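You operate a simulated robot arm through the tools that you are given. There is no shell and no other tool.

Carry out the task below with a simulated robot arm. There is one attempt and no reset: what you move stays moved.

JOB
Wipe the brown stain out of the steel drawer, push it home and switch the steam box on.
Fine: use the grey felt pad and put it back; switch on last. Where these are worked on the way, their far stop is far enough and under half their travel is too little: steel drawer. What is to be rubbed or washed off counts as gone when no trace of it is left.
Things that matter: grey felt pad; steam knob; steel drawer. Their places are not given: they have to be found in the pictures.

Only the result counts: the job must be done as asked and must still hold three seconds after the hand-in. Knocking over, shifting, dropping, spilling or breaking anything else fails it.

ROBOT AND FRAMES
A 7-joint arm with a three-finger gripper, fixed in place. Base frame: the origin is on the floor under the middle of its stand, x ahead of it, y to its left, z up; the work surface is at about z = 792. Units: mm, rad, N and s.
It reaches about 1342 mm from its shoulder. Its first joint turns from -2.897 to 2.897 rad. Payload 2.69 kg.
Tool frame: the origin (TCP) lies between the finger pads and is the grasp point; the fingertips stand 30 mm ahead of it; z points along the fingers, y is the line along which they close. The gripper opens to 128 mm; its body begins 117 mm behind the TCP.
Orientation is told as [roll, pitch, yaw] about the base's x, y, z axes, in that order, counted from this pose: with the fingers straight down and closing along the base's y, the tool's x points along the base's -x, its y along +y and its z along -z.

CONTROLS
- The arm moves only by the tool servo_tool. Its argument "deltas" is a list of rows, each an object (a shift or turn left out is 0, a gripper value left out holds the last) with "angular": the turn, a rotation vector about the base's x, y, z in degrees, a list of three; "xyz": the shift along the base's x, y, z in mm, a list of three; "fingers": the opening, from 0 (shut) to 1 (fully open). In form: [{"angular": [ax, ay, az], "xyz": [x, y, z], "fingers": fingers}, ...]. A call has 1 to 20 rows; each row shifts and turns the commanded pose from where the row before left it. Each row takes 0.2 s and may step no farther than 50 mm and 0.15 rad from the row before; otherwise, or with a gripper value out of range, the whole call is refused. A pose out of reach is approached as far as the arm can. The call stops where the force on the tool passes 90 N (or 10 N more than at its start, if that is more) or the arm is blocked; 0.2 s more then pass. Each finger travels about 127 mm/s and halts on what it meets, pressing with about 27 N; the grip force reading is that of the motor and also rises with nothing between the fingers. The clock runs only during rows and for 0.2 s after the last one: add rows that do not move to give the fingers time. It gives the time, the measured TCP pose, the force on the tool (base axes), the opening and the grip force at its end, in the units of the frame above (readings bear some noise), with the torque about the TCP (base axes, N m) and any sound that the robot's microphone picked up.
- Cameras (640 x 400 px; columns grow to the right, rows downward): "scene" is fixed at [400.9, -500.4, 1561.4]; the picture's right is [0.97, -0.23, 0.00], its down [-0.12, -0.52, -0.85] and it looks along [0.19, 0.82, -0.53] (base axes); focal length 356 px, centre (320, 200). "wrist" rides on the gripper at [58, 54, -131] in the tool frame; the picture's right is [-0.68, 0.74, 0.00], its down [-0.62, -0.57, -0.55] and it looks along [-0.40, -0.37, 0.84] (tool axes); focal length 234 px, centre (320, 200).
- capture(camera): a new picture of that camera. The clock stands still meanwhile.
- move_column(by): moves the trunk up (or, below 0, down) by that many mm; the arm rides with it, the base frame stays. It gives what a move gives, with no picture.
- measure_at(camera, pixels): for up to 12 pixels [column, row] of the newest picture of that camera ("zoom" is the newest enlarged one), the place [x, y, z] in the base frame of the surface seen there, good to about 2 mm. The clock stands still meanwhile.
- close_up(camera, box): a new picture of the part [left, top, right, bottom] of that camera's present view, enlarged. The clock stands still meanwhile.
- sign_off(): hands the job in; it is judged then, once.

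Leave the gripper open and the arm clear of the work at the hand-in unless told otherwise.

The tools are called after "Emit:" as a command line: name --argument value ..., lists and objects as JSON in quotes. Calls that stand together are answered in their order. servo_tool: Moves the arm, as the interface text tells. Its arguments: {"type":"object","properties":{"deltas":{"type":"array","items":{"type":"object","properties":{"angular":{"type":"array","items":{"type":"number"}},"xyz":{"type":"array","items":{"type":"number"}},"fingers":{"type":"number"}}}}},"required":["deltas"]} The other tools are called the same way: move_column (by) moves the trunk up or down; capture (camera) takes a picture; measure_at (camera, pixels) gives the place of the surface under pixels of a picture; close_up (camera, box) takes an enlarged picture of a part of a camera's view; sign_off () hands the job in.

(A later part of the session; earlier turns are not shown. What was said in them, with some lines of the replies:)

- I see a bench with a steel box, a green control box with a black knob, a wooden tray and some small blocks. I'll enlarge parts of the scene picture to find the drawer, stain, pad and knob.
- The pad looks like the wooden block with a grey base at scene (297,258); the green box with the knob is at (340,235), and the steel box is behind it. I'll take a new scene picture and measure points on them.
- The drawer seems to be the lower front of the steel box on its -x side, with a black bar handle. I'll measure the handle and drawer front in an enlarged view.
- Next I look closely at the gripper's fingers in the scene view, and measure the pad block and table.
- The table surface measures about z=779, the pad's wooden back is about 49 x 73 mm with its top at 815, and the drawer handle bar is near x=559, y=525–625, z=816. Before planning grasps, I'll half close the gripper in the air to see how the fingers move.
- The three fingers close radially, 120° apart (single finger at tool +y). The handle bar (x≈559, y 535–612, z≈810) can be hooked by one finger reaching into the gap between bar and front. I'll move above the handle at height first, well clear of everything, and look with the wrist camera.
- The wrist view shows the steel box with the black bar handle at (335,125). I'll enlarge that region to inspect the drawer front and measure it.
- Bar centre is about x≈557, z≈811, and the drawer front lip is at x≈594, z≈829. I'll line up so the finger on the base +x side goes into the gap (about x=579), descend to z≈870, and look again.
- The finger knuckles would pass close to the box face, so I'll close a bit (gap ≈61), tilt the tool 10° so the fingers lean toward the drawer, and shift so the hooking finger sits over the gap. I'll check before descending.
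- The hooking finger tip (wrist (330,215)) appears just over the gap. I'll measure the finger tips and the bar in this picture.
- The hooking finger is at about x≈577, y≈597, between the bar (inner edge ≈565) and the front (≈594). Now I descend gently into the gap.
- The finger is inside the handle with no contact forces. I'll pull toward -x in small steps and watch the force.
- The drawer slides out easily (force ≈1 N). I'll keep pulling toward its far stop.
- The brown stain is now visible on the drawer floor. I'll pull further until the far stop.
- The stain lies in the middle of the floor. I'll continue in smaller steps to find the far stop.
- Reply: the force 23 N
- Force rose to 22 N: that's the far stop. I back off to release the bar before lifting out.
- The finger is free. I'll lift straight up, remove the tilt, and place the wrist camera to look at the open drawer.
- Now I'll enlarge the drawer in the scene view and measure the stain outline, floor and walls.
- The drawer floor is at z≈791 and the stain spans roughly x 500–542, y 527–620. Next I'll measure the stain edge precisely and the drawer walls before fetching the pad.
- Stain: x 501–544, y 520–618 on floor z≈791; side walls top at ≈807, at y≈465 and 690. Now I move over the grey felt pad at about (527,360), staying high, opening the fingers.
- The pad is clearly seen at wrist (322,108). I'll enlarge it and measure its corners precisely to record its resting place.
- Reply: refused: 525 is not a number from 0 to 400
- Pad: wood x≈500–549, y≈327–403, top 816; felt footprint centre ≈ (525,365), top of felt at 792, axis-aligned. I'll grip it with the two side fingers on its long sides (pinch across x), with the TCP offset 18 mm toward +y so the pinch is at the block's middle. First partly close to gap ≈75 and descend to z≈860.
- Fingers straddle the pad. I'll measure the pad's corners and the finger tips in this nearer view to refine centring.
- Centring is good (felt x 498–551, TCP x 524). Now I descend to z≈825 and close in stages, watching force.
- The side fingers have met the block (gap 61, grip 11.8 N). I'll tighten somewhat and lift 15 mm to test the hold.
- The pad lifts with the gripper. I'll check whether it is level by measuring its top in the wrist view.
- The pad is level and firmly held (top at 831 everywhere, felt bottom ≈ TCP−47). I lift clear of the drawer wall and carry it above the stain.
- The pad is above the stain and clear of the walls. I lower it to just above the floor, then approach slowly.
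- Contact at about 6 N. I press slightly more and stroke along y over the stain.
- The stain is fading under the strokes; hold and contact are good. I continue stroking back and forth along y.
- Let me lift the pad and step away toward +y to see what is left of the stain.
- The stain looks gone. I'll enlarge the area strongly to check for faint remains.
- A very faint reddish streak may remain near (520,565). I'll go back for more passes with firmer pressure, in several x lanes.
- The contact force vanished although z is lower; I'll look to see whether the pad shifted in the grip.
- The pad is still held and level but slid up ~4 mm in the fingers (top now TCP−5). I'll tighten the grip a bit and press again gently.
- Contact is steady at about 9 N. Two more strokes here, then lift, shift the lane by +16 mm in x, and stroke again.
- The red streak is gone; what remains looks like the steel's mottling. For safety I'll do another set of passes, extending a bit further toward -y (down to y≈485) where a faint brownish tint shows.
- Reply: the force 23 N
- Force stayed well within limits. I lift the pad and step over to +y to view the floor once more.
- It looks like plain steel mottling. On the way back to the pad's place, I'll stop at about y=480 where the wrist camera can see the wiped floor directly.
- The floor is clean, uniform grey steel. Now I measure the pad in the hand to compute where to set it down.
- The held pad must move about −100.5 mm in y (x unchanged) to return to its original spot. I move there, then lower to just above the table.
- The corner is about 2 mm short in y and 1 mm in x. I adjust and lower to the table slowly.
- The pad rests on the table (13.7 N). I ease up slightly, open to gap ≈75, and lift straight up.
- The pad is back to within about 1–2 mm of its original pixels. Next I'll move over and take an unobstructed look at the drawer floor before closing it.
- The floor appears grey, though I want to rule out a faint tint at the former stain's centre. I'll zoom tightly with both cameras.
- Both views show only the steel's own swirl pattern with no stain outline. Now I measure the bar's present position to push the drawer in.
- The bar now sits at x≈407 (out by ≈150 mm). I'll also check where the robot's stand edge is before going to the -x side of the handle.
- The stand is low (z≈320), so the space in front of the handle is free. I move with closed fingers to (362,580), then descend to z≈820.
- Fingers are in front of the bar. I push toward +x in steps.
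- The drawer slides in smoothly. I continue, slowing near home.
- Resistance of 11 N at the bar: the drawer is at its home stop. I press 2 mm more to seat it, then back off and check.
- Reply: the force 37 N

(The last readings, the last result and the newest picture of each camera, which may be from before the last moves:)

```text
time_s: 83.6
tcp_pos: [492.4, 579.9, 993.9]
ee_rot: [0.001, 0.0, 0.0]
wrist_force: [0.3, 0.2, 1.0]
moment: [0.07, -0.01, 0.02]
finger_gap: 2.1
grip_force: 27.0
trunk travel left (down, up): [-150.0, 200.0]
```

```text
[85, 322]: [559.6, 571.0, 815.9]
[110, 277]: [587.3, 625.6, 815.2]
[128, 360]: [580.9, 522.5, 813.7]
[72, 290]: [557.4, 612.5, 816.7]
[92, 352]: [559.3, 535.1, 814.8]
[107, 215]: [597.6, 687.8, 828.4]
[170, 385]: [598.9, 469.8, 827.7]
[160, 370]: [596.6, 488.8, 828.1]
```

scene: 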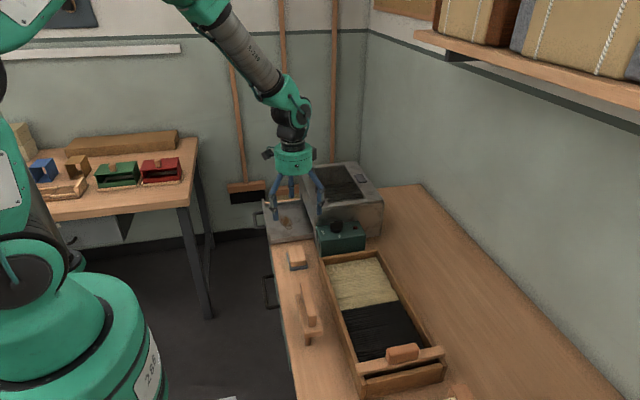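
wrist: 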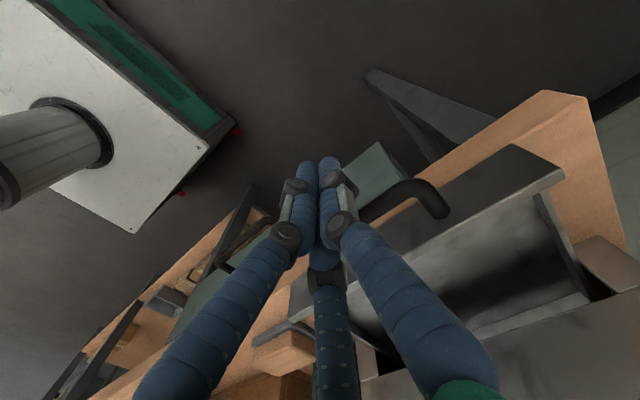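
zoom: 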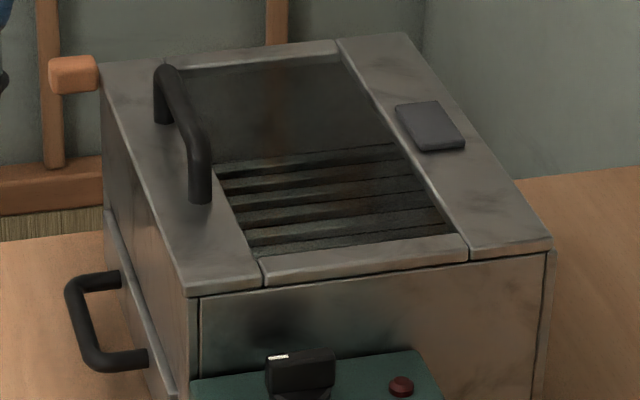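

The drawer is back exactly at its original closed position (bar 559, front 597). Now the steam knob: I rise, move over the green box and open the fingers to see it from above.

Emit:
servo_tool --deltas '[{"xyz": [0, 0, 45], "fingers": 0.6}, {"xyz": [0, 0, 25]}, {"xyz": [30, -35, 0]}, {"xyz": [30, -35, 0]}, {"xyz": [30, -35, 0]}, {"xyz": [30, -35, 0]}, {"xyz": [30, -35, 0]}, {"xyz": [20, -20, 0]}, {}]'

Emit:
capture --camera "wrist"

Emit:
close_up --camera "scene" --box '[305, 205, 385, 255]'

```text
time_s: 85.6
tcp_pos: [664.5, 385.0, 1065.1]
ee_rot: [-0.001, -0.001, 0.001]
wrist_force: [0.5, 0.0, 0.4]
moment: [0.04, 0.04, 0.0]
finger_gap: 76.8
grip_force: 0.1
trunk travel left (down, up): [-150.0, 200.0]
```

```text
taken
```

wrist: 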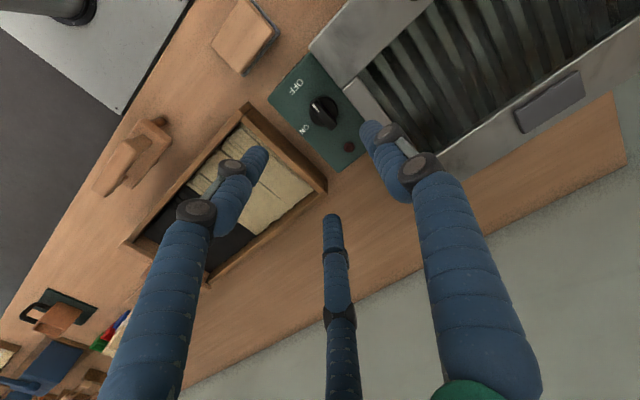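

```text
8.00 times, centred on (345, 230) of scene
```

zoom: 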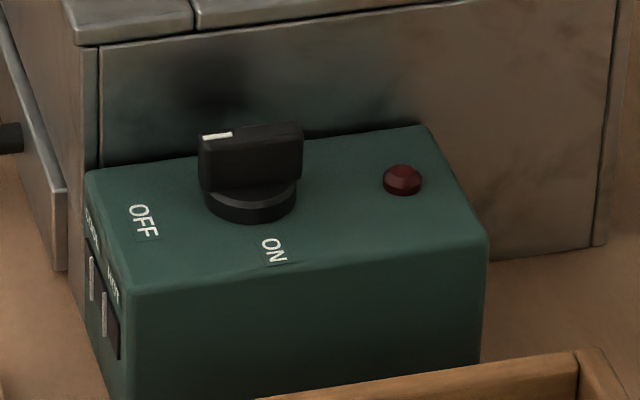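

Emit:
measure_at --camera "zoom" --pixels '[[206, 135], [298, 128], [205, 150], [300, 145], [250, 133], [250, 160], [210, 205], [294, 195], [250, 215], [143, 220], [273, 250], [402, 172]]'

Emit:
close_up --camera "wrist" --box '[268, 60, 364, 150]'

```text
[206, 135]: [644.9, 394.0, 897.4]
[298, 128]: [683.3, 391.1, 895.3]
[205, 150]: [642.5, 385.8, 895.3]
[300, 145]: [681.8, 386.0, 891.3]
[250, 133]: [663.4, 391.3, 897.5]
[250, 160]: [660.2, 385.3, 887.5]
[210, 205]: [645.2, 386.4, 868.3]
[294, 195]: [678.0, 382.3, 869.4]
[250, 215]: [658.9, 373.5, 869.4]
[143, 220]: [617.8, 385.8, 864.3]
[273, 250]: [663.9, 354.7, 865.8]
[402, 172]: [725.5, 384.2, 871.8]
```

```text
4.44 times, centred on (316, 105) of wrist
```

zoom: 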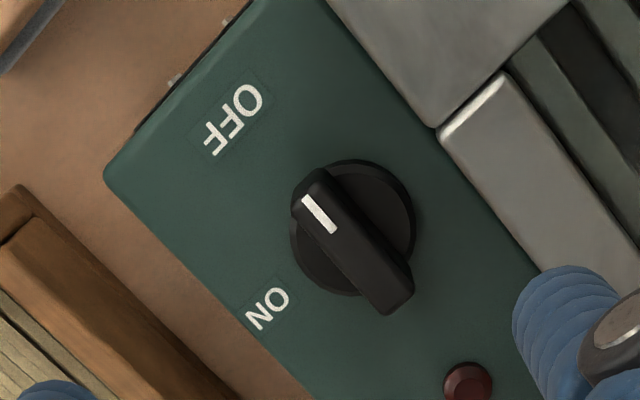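

Emit:
measure_at --camera "zoom" --pixels '[[310, 200], [330, 228], [360, 258], [395, 300], [298, 205], [325, 180], [410, 275], [380, 308], [350, 225], [400, 190], [300, 250], [340, 290]]'

```text
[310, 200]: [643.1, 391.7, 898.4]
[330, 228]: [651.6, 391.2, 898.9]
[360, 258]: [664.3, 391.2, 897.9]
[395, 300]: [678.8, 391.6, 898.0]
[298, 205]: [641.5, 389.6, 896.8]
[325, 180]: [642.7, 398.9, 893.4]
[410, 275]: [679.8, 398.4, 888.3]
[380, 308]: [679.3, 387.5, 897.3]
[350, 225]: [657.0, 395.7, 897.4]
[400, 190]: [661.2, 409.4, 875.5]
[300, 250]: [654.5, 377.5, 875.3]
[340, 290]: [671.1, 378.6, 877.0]
```

Knob axis is at about (662,391.5); its bar (40×11 mm, top z 898) points along −x at OFF, and ON is toward −y, so it must turn 90° counter-clockwise seen from above. The steel box face at y≈428 leaves little room for a three-finger twist, so I'll push the bar's +x end toward +y in an arc with the closed fingers, leaning the hand away from the box. First I reposition high up, close, yaw 60° and lean 15°.

Emit:
servo_tool --deltas '[{"xyz": [4, -20, 0], "angular": [0, 0, 7.5], "fingers": 0.0}, {"xyz": [4, -20, 0], "angular": [0, 0, 7.5]}, {"xyz": [3.5, -5, 0], "angular": [0, 0, 7.5]}, {"angular": [0, 0, 7.5]}, {"angular": [0, 0, 7.5]}, {"angular": [0, 0, 7.5]}, {"angular": [0, 0, 7.5]}, {"angular": [0, 0, 7.5]}, {"angular": [7.5, 0, 0]}, {"angular": [7.5, 0, 0]}, {"xyz": [0, 0, -40]}, {}]'

Emit:
capture --camera "scene"

Emit:
capture --camera "wrist"

```text
time_s: 88.2
tcp_pos: [676.9, 337.9, 1025.6]
ee_rot: [0.134, -0.225, 1.032]
wrist_force: [0.5, 0.6, -0.5]
moment: [0.0, 0.05, 0.01]
finger_gap: 2.2
grip_force: 27.5
trunk travel left (down, up): [-150.0, 200.0]
```

```text
taken
```

scene: 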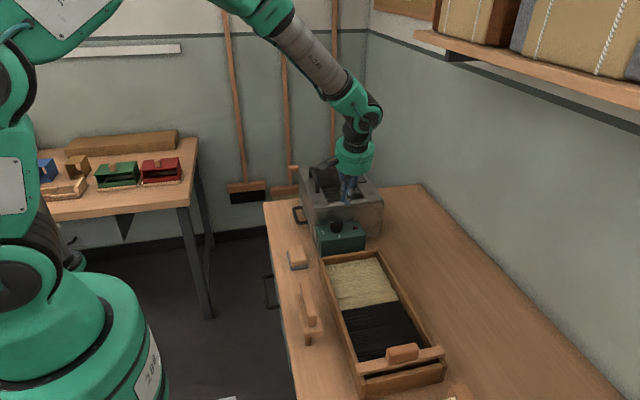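

```text
taken
```

wrist: 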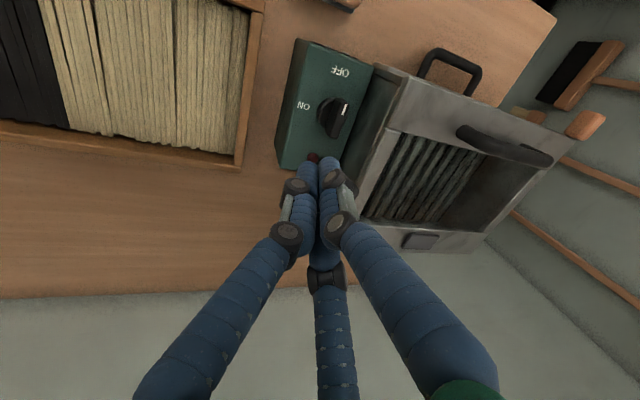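

The lean is right (fingers tipped toward +y, body toward −y). I descend on the −y side of the knob's +x end, to tip height ≈880, staying clear of the bar.

Emit:
servo_tool --deltas '[{"xyz": [0, 0, -40]}, {"xyz": [0, 5, -40]}, {"xyz": [0, 5, -25]}, {"xyz": [0, 0, -11]}, {}]'

Emit:
close_up --camera "scene" --box '[300, 170, 396, 250]'

Emit:
capture --camera "wrist"

```text
time_s: 89.4
tcp_pos: [676.5, 348.4, 909.4]
ee_rot: [0.132, -0.228, 1.032]
wrist_force: [0.4, 0.7, 1.4]
moment: [0.01, 0.02, 0.0]
finger_gap: 2.0
grip_force: 27.0
trunk travel left (down, up): [-150.0, 200.0]
```

```text
5.00 times, centred on (348, 210) of scene
```

zoom: 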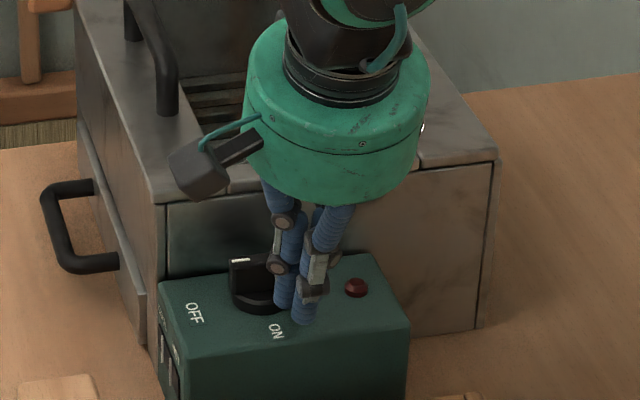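

```text
taken
```

wrist: 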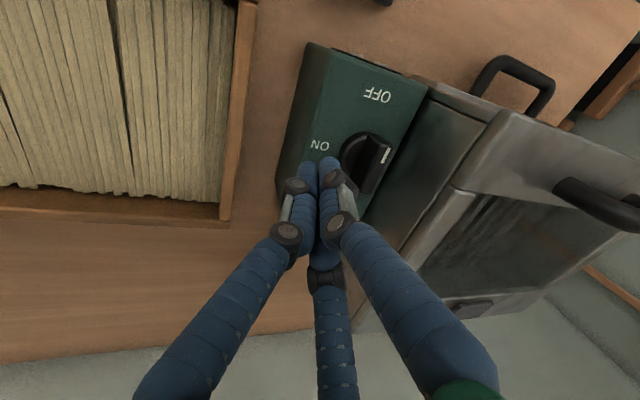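

The closed fingertips are just in front of the bar's +x half. I move +y to touch it.

Emit:
servo_tool --deltas '[{"xyz": [0, 6, 0]}, {"xyz": [0, 5, 0]}, {"xyz": [0, 4, 0]}, {"xyz": [0, 3, 0]}, {}]'

Emit:
close_up --camera "scene" --box '[300, 170, 396, 250]'

Emit:
close_up --camera "wrist" --box '[270, 60, 430, 240]'

```text
time_s: 90.6
tcp_pos: [675.9, 366.7, 910.0]
ee_rot: [0.133, -0.225, 1.032]
wrist_force: [0.6, 1.0, -0.1]
moment: [0.0, 0.05, 0.04]
finger_gap: 2.4
grip_force: 26.4
trunk travel left (down, up): [-150.0, 200.0]
```

```text
5.00 times, centred on (348, 210) of scene
```

zoom: 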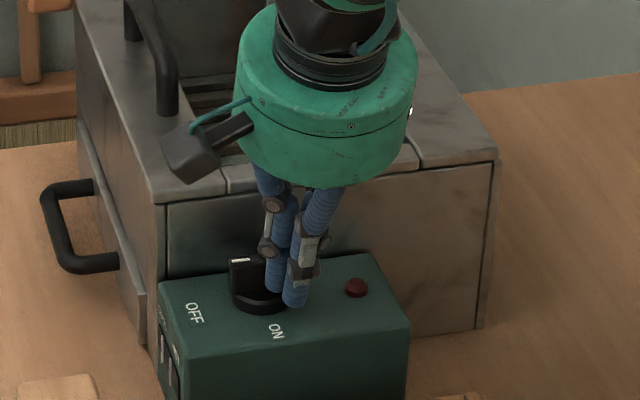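

```text
2.22 times, centred on (350, 150) of wrist
```

zoom: 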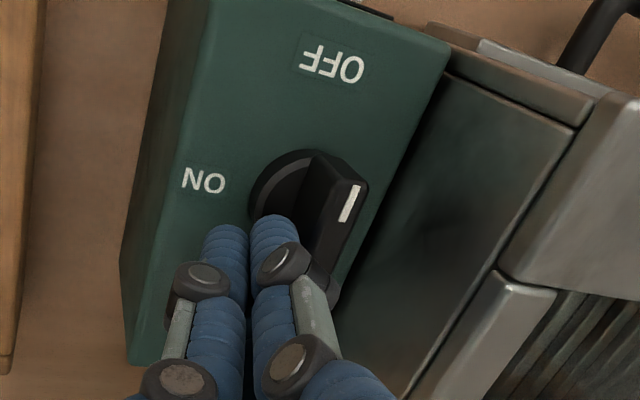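

Contact is near (force ≈1 N). I begin the arc in small steps, watching the force and the pointer.

Emit:
servo_tool --deltas '[{"xyz": [3, 3, 0]}, {"xyz": [3, 3, 0]}, {"xyz": [2, 3, 0]}, {}]'

Emit:
close_up --camera "scene" --box '[300, 170, 396, 250]'

Emit:
close_up --camera "wrist" --box '[270, 60, 430, 240]'

```text
time_s: 91.6
tcp_pos: [684.1, 375.0, 909.8]
ee_rot: [0.132, -0.227, 1.033]
wrist_force: [0.4, 0.5, -0.5]
moment: [0.03, 0.02, 0.01]
finger_gap: 2.0
grip_force: 27.1
trunk travel left (down, up): [-150.0, 200.0]
```

```text
5.00 times, centred on (348, 210) of scene
```

zoom: 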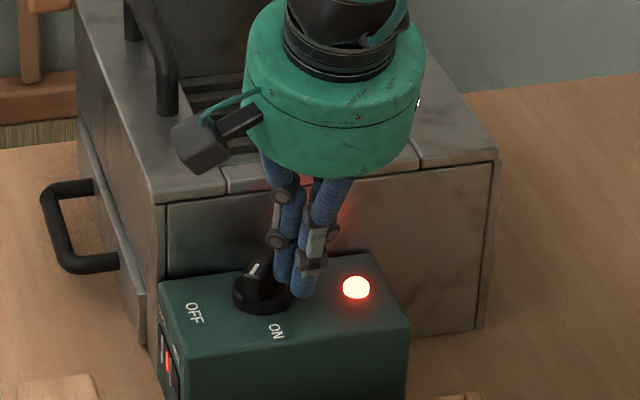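

```text
2.22 times, centred on (350, 150) of wrist
```

zoom: 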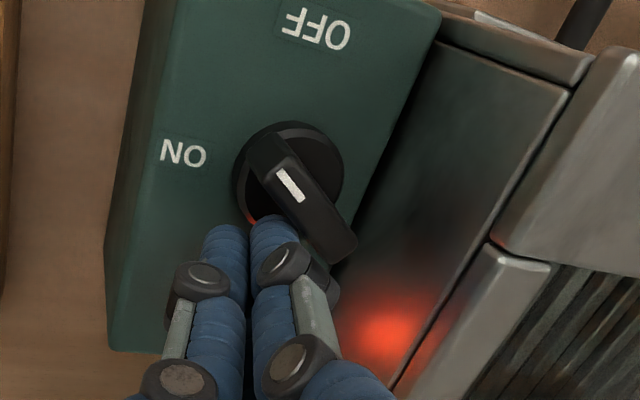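

The knob turns and the red lamp is already lit. I continue the arc until the pointer is at ON.

Emit:
servo_tool --deltas '[{"xyz": [2, 4, 0]}, {"xyz": [1, 4, 0]}, {"xyz": [1, 4, 0]}, {}]'

Emit:
close_up --camera "scene" --box '[300, 170, 396, 250]'

Emit:
close_up --camera "wrist" --box '[270, 60, 430, 240]'

```text
time_s: 92.6
tcp_pos: [688.6, 386.8, 909.4]
ee_rot: [0.132, -0.225, 1.031]
wrist_force: [0.1, 1.0, -0.3]
moment: [0.0, -0.01, 0.02]
finger_gap: 2.2
grip_force: 27.1
trunk travel left (down, up): [-150.0, 200.0]
```

```text
5.00 times, centred on (348, 210) of scene
```

zoom: 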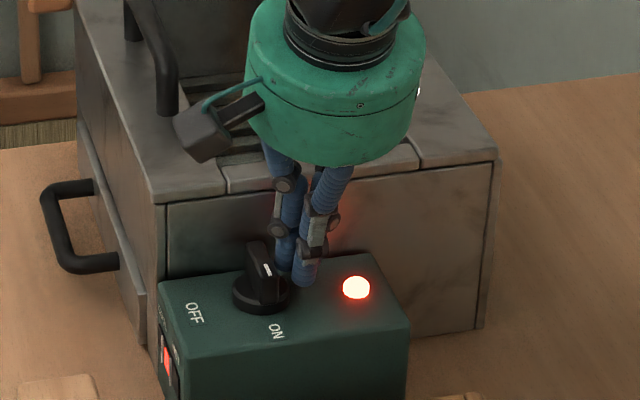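

```text
2.22 times, centred on (350, 150) of wrist
```

zoom: 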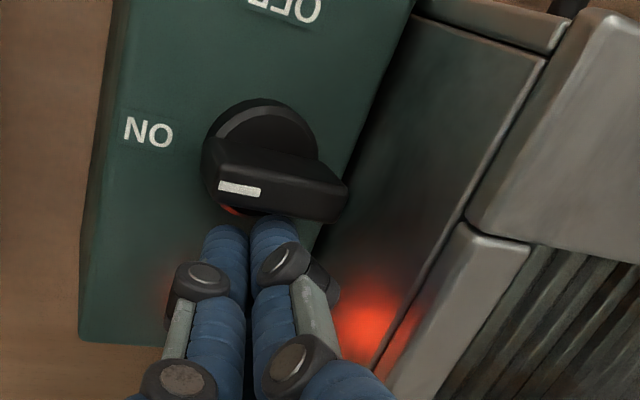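

The pointer now appears to aim at ON. I'll measure the bar's direction to know the angle exactly.

Emit:
measure_at --camera "zoom" --pixels '[[225, 187], [255, 192], [290, 200], [325, 205], [148, 132], [300, 10], [215, 180], [340, 200]]'

```text
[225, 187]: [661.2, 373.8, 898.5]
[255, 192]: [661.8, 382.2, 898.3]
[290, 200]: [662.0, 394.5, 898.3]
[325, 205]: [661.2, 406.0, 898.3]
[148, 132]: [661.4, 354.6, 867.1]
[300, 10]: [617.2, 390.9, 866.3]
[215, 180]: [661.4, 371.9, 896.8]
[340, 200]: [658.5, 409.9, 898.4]
```

The bar lies exactly along y with the mark toward ON (x≈661.5 throughout), and the lamp glows. I back off 5 mm in +x, then lift straight up, and undo the tilt and yaw.

Emit:
servo_tool --deltas '[{"xyz": [5, -1, 0]}, {"xyz": [0, 0, 15]}, {"xyz": [0, 0, 40]}, {"xyz": [0, 0, 45]}, {"xyz": [0, 0, 45]}, {"xyz": [0, -20, 45], "fingers": 1.0}, {"angular": [-7.5, 0, 0]}, {"angular": [-7.5, 0, 0]}, {"angular": [0, 0, -7.5]}, {"angular": [0, 0, -7.5]}, {"angular": [0, 0, -7.5]}, {"angular": [0, 0, -7.5]}, {"angular": [0, 0, -7.5]}, {"angular": [0, 0, -7.5]}, {"angular": [0, 0, -7.5]}, {"angular": [0, 0, -7.5]}, {}]'

Emit:
capture --camera "scene"

Emit:
close_up --camera "scene" --box '[250, 150, 410, 270]'

Emit:
capture --camera "wrist"

```text
time_s: 96.2
tcp_pos: [692.9, 367.9, 1099.1]
ee_rot: [0.0, 0.001, -0.001]
wrist_force: [1.2, -0.9, 0.5]
moment: [-0.02, -0.01, -0.02]
finger_gap: 128.1
grip_force: 0.0
trunk travel left (down, up): [-150.0, 200.0]
```

```text
taken
```

scene: 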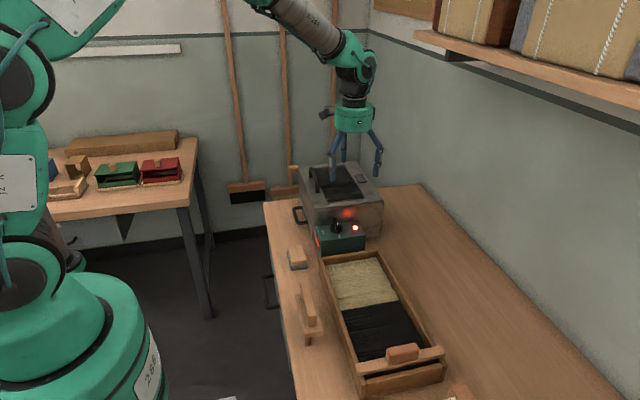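

```text
3.33 times, centred on (330, 210) of scene
```

zoom: 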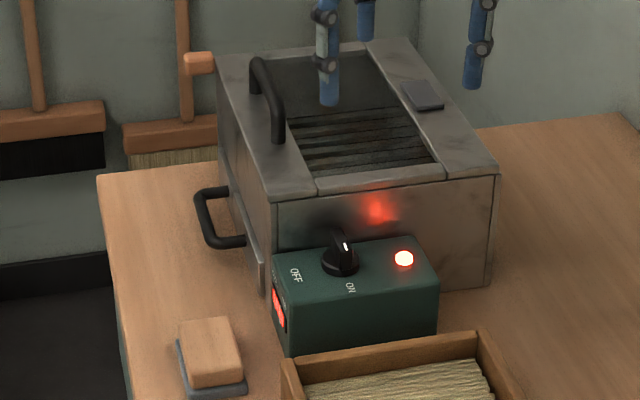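

```text
taken
```

wrist: 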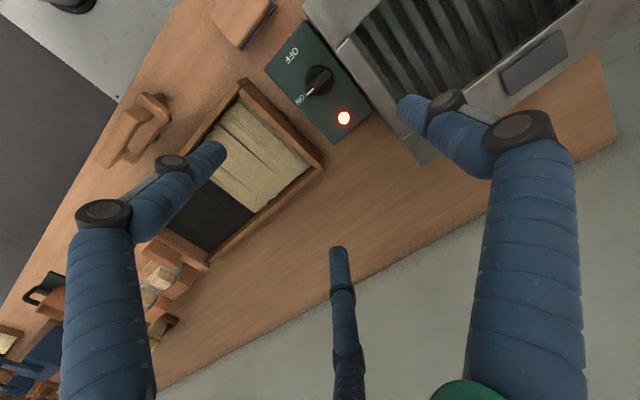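

The lamp is lit, the mark points at ON, the drawer is shut and the pad is in its place. I raise the arm a little further and wait to confirm everything stays as it is.

Emit:
servo_tool --deltas '[{"xyz": [0, -20, 40]}, {"xyz": [0, -20, 40]}, {}, {}, {}, {}, {}]'

Emit:
close_up --camera "scene" --box '[280, 155, 400, 230]'

Emit:
measure_at --camera "zoom" --pixels '[[85, 322], [72, 290], [92, 352], [107, 215], [170, 385], [160, 370]]'

Emit:
close_up --camera "scene" --box '[265, 205, 385, 280]'

```text
time_s: 97.8
tcp_pos: [692.5, 327.0, 1179.7]
ee_rot: [-0.001, -0.001, 0.0]
wrist_force: [0.0, 0.4, 0.1]
moment: [0.01, 0.01, 0.01]
finger_gap: 127.9
grip_force: 0.1
trunk travel left (down, up): [-150.0, 200.0]
```

```text
5.33 times, centred on (340, 192) of scene
```

zoom: 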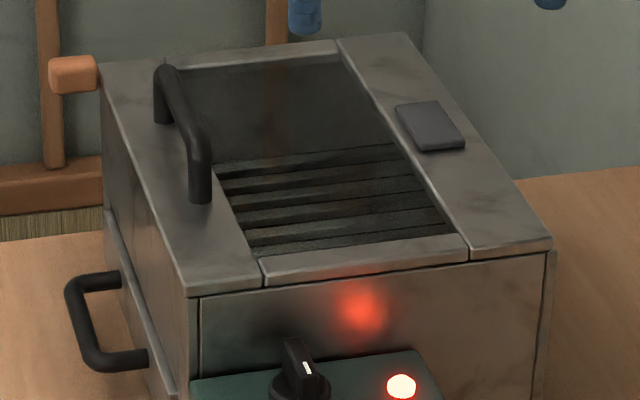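

```text
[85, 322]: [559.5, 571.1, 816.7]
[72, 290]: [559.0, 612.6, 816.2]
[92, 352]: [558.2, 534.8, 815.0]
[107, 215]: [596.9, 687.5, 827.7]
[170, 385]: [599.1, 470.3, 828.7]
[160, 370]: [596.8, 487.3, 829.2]
```

```text
5.33 times, centred on (325, 242) of scene
```

zoom: 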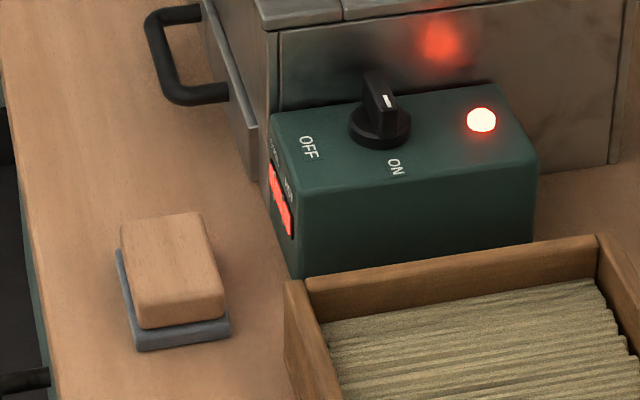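

Nothing has changed since the last check: the drawer is shut (bar at x≈559, front at x≈597, as at the start), the felt pad is back in its place, and the knob is on ON with its lamp lit. The gripper is open and the arm is clear, so I'm handing the job in.

Emit:
sign_off

```text
The job is handed in.
```

I've wiped the stain out of the steel drawer, pushed the drawer home and switched the steam box on last. The job is handed in, but I haven't seen the verdict.

- **Stain:** I wiped it with the grey felt pad in several passes. Close views from both cameras before closing showed only the steel's own mottling. The scene camera had a faint reddish tint there, which I took to be part of that mottling.
- **Drawer:** I pulled it out to its far stop for the wiping. It is now shut, with the handle and front measuring the same as at the start.
- **Pad:** It is back within about 1–2 mm of where it was.
- **Steam box:** The knob points exactly at ON and the red lamp is lit. I turned it by pushing the knob round with closed fingers, because the steel box was too close to twist it.

Nothing else appeared moved in the final pictures. The gripper is open and the arm is clear of the work.
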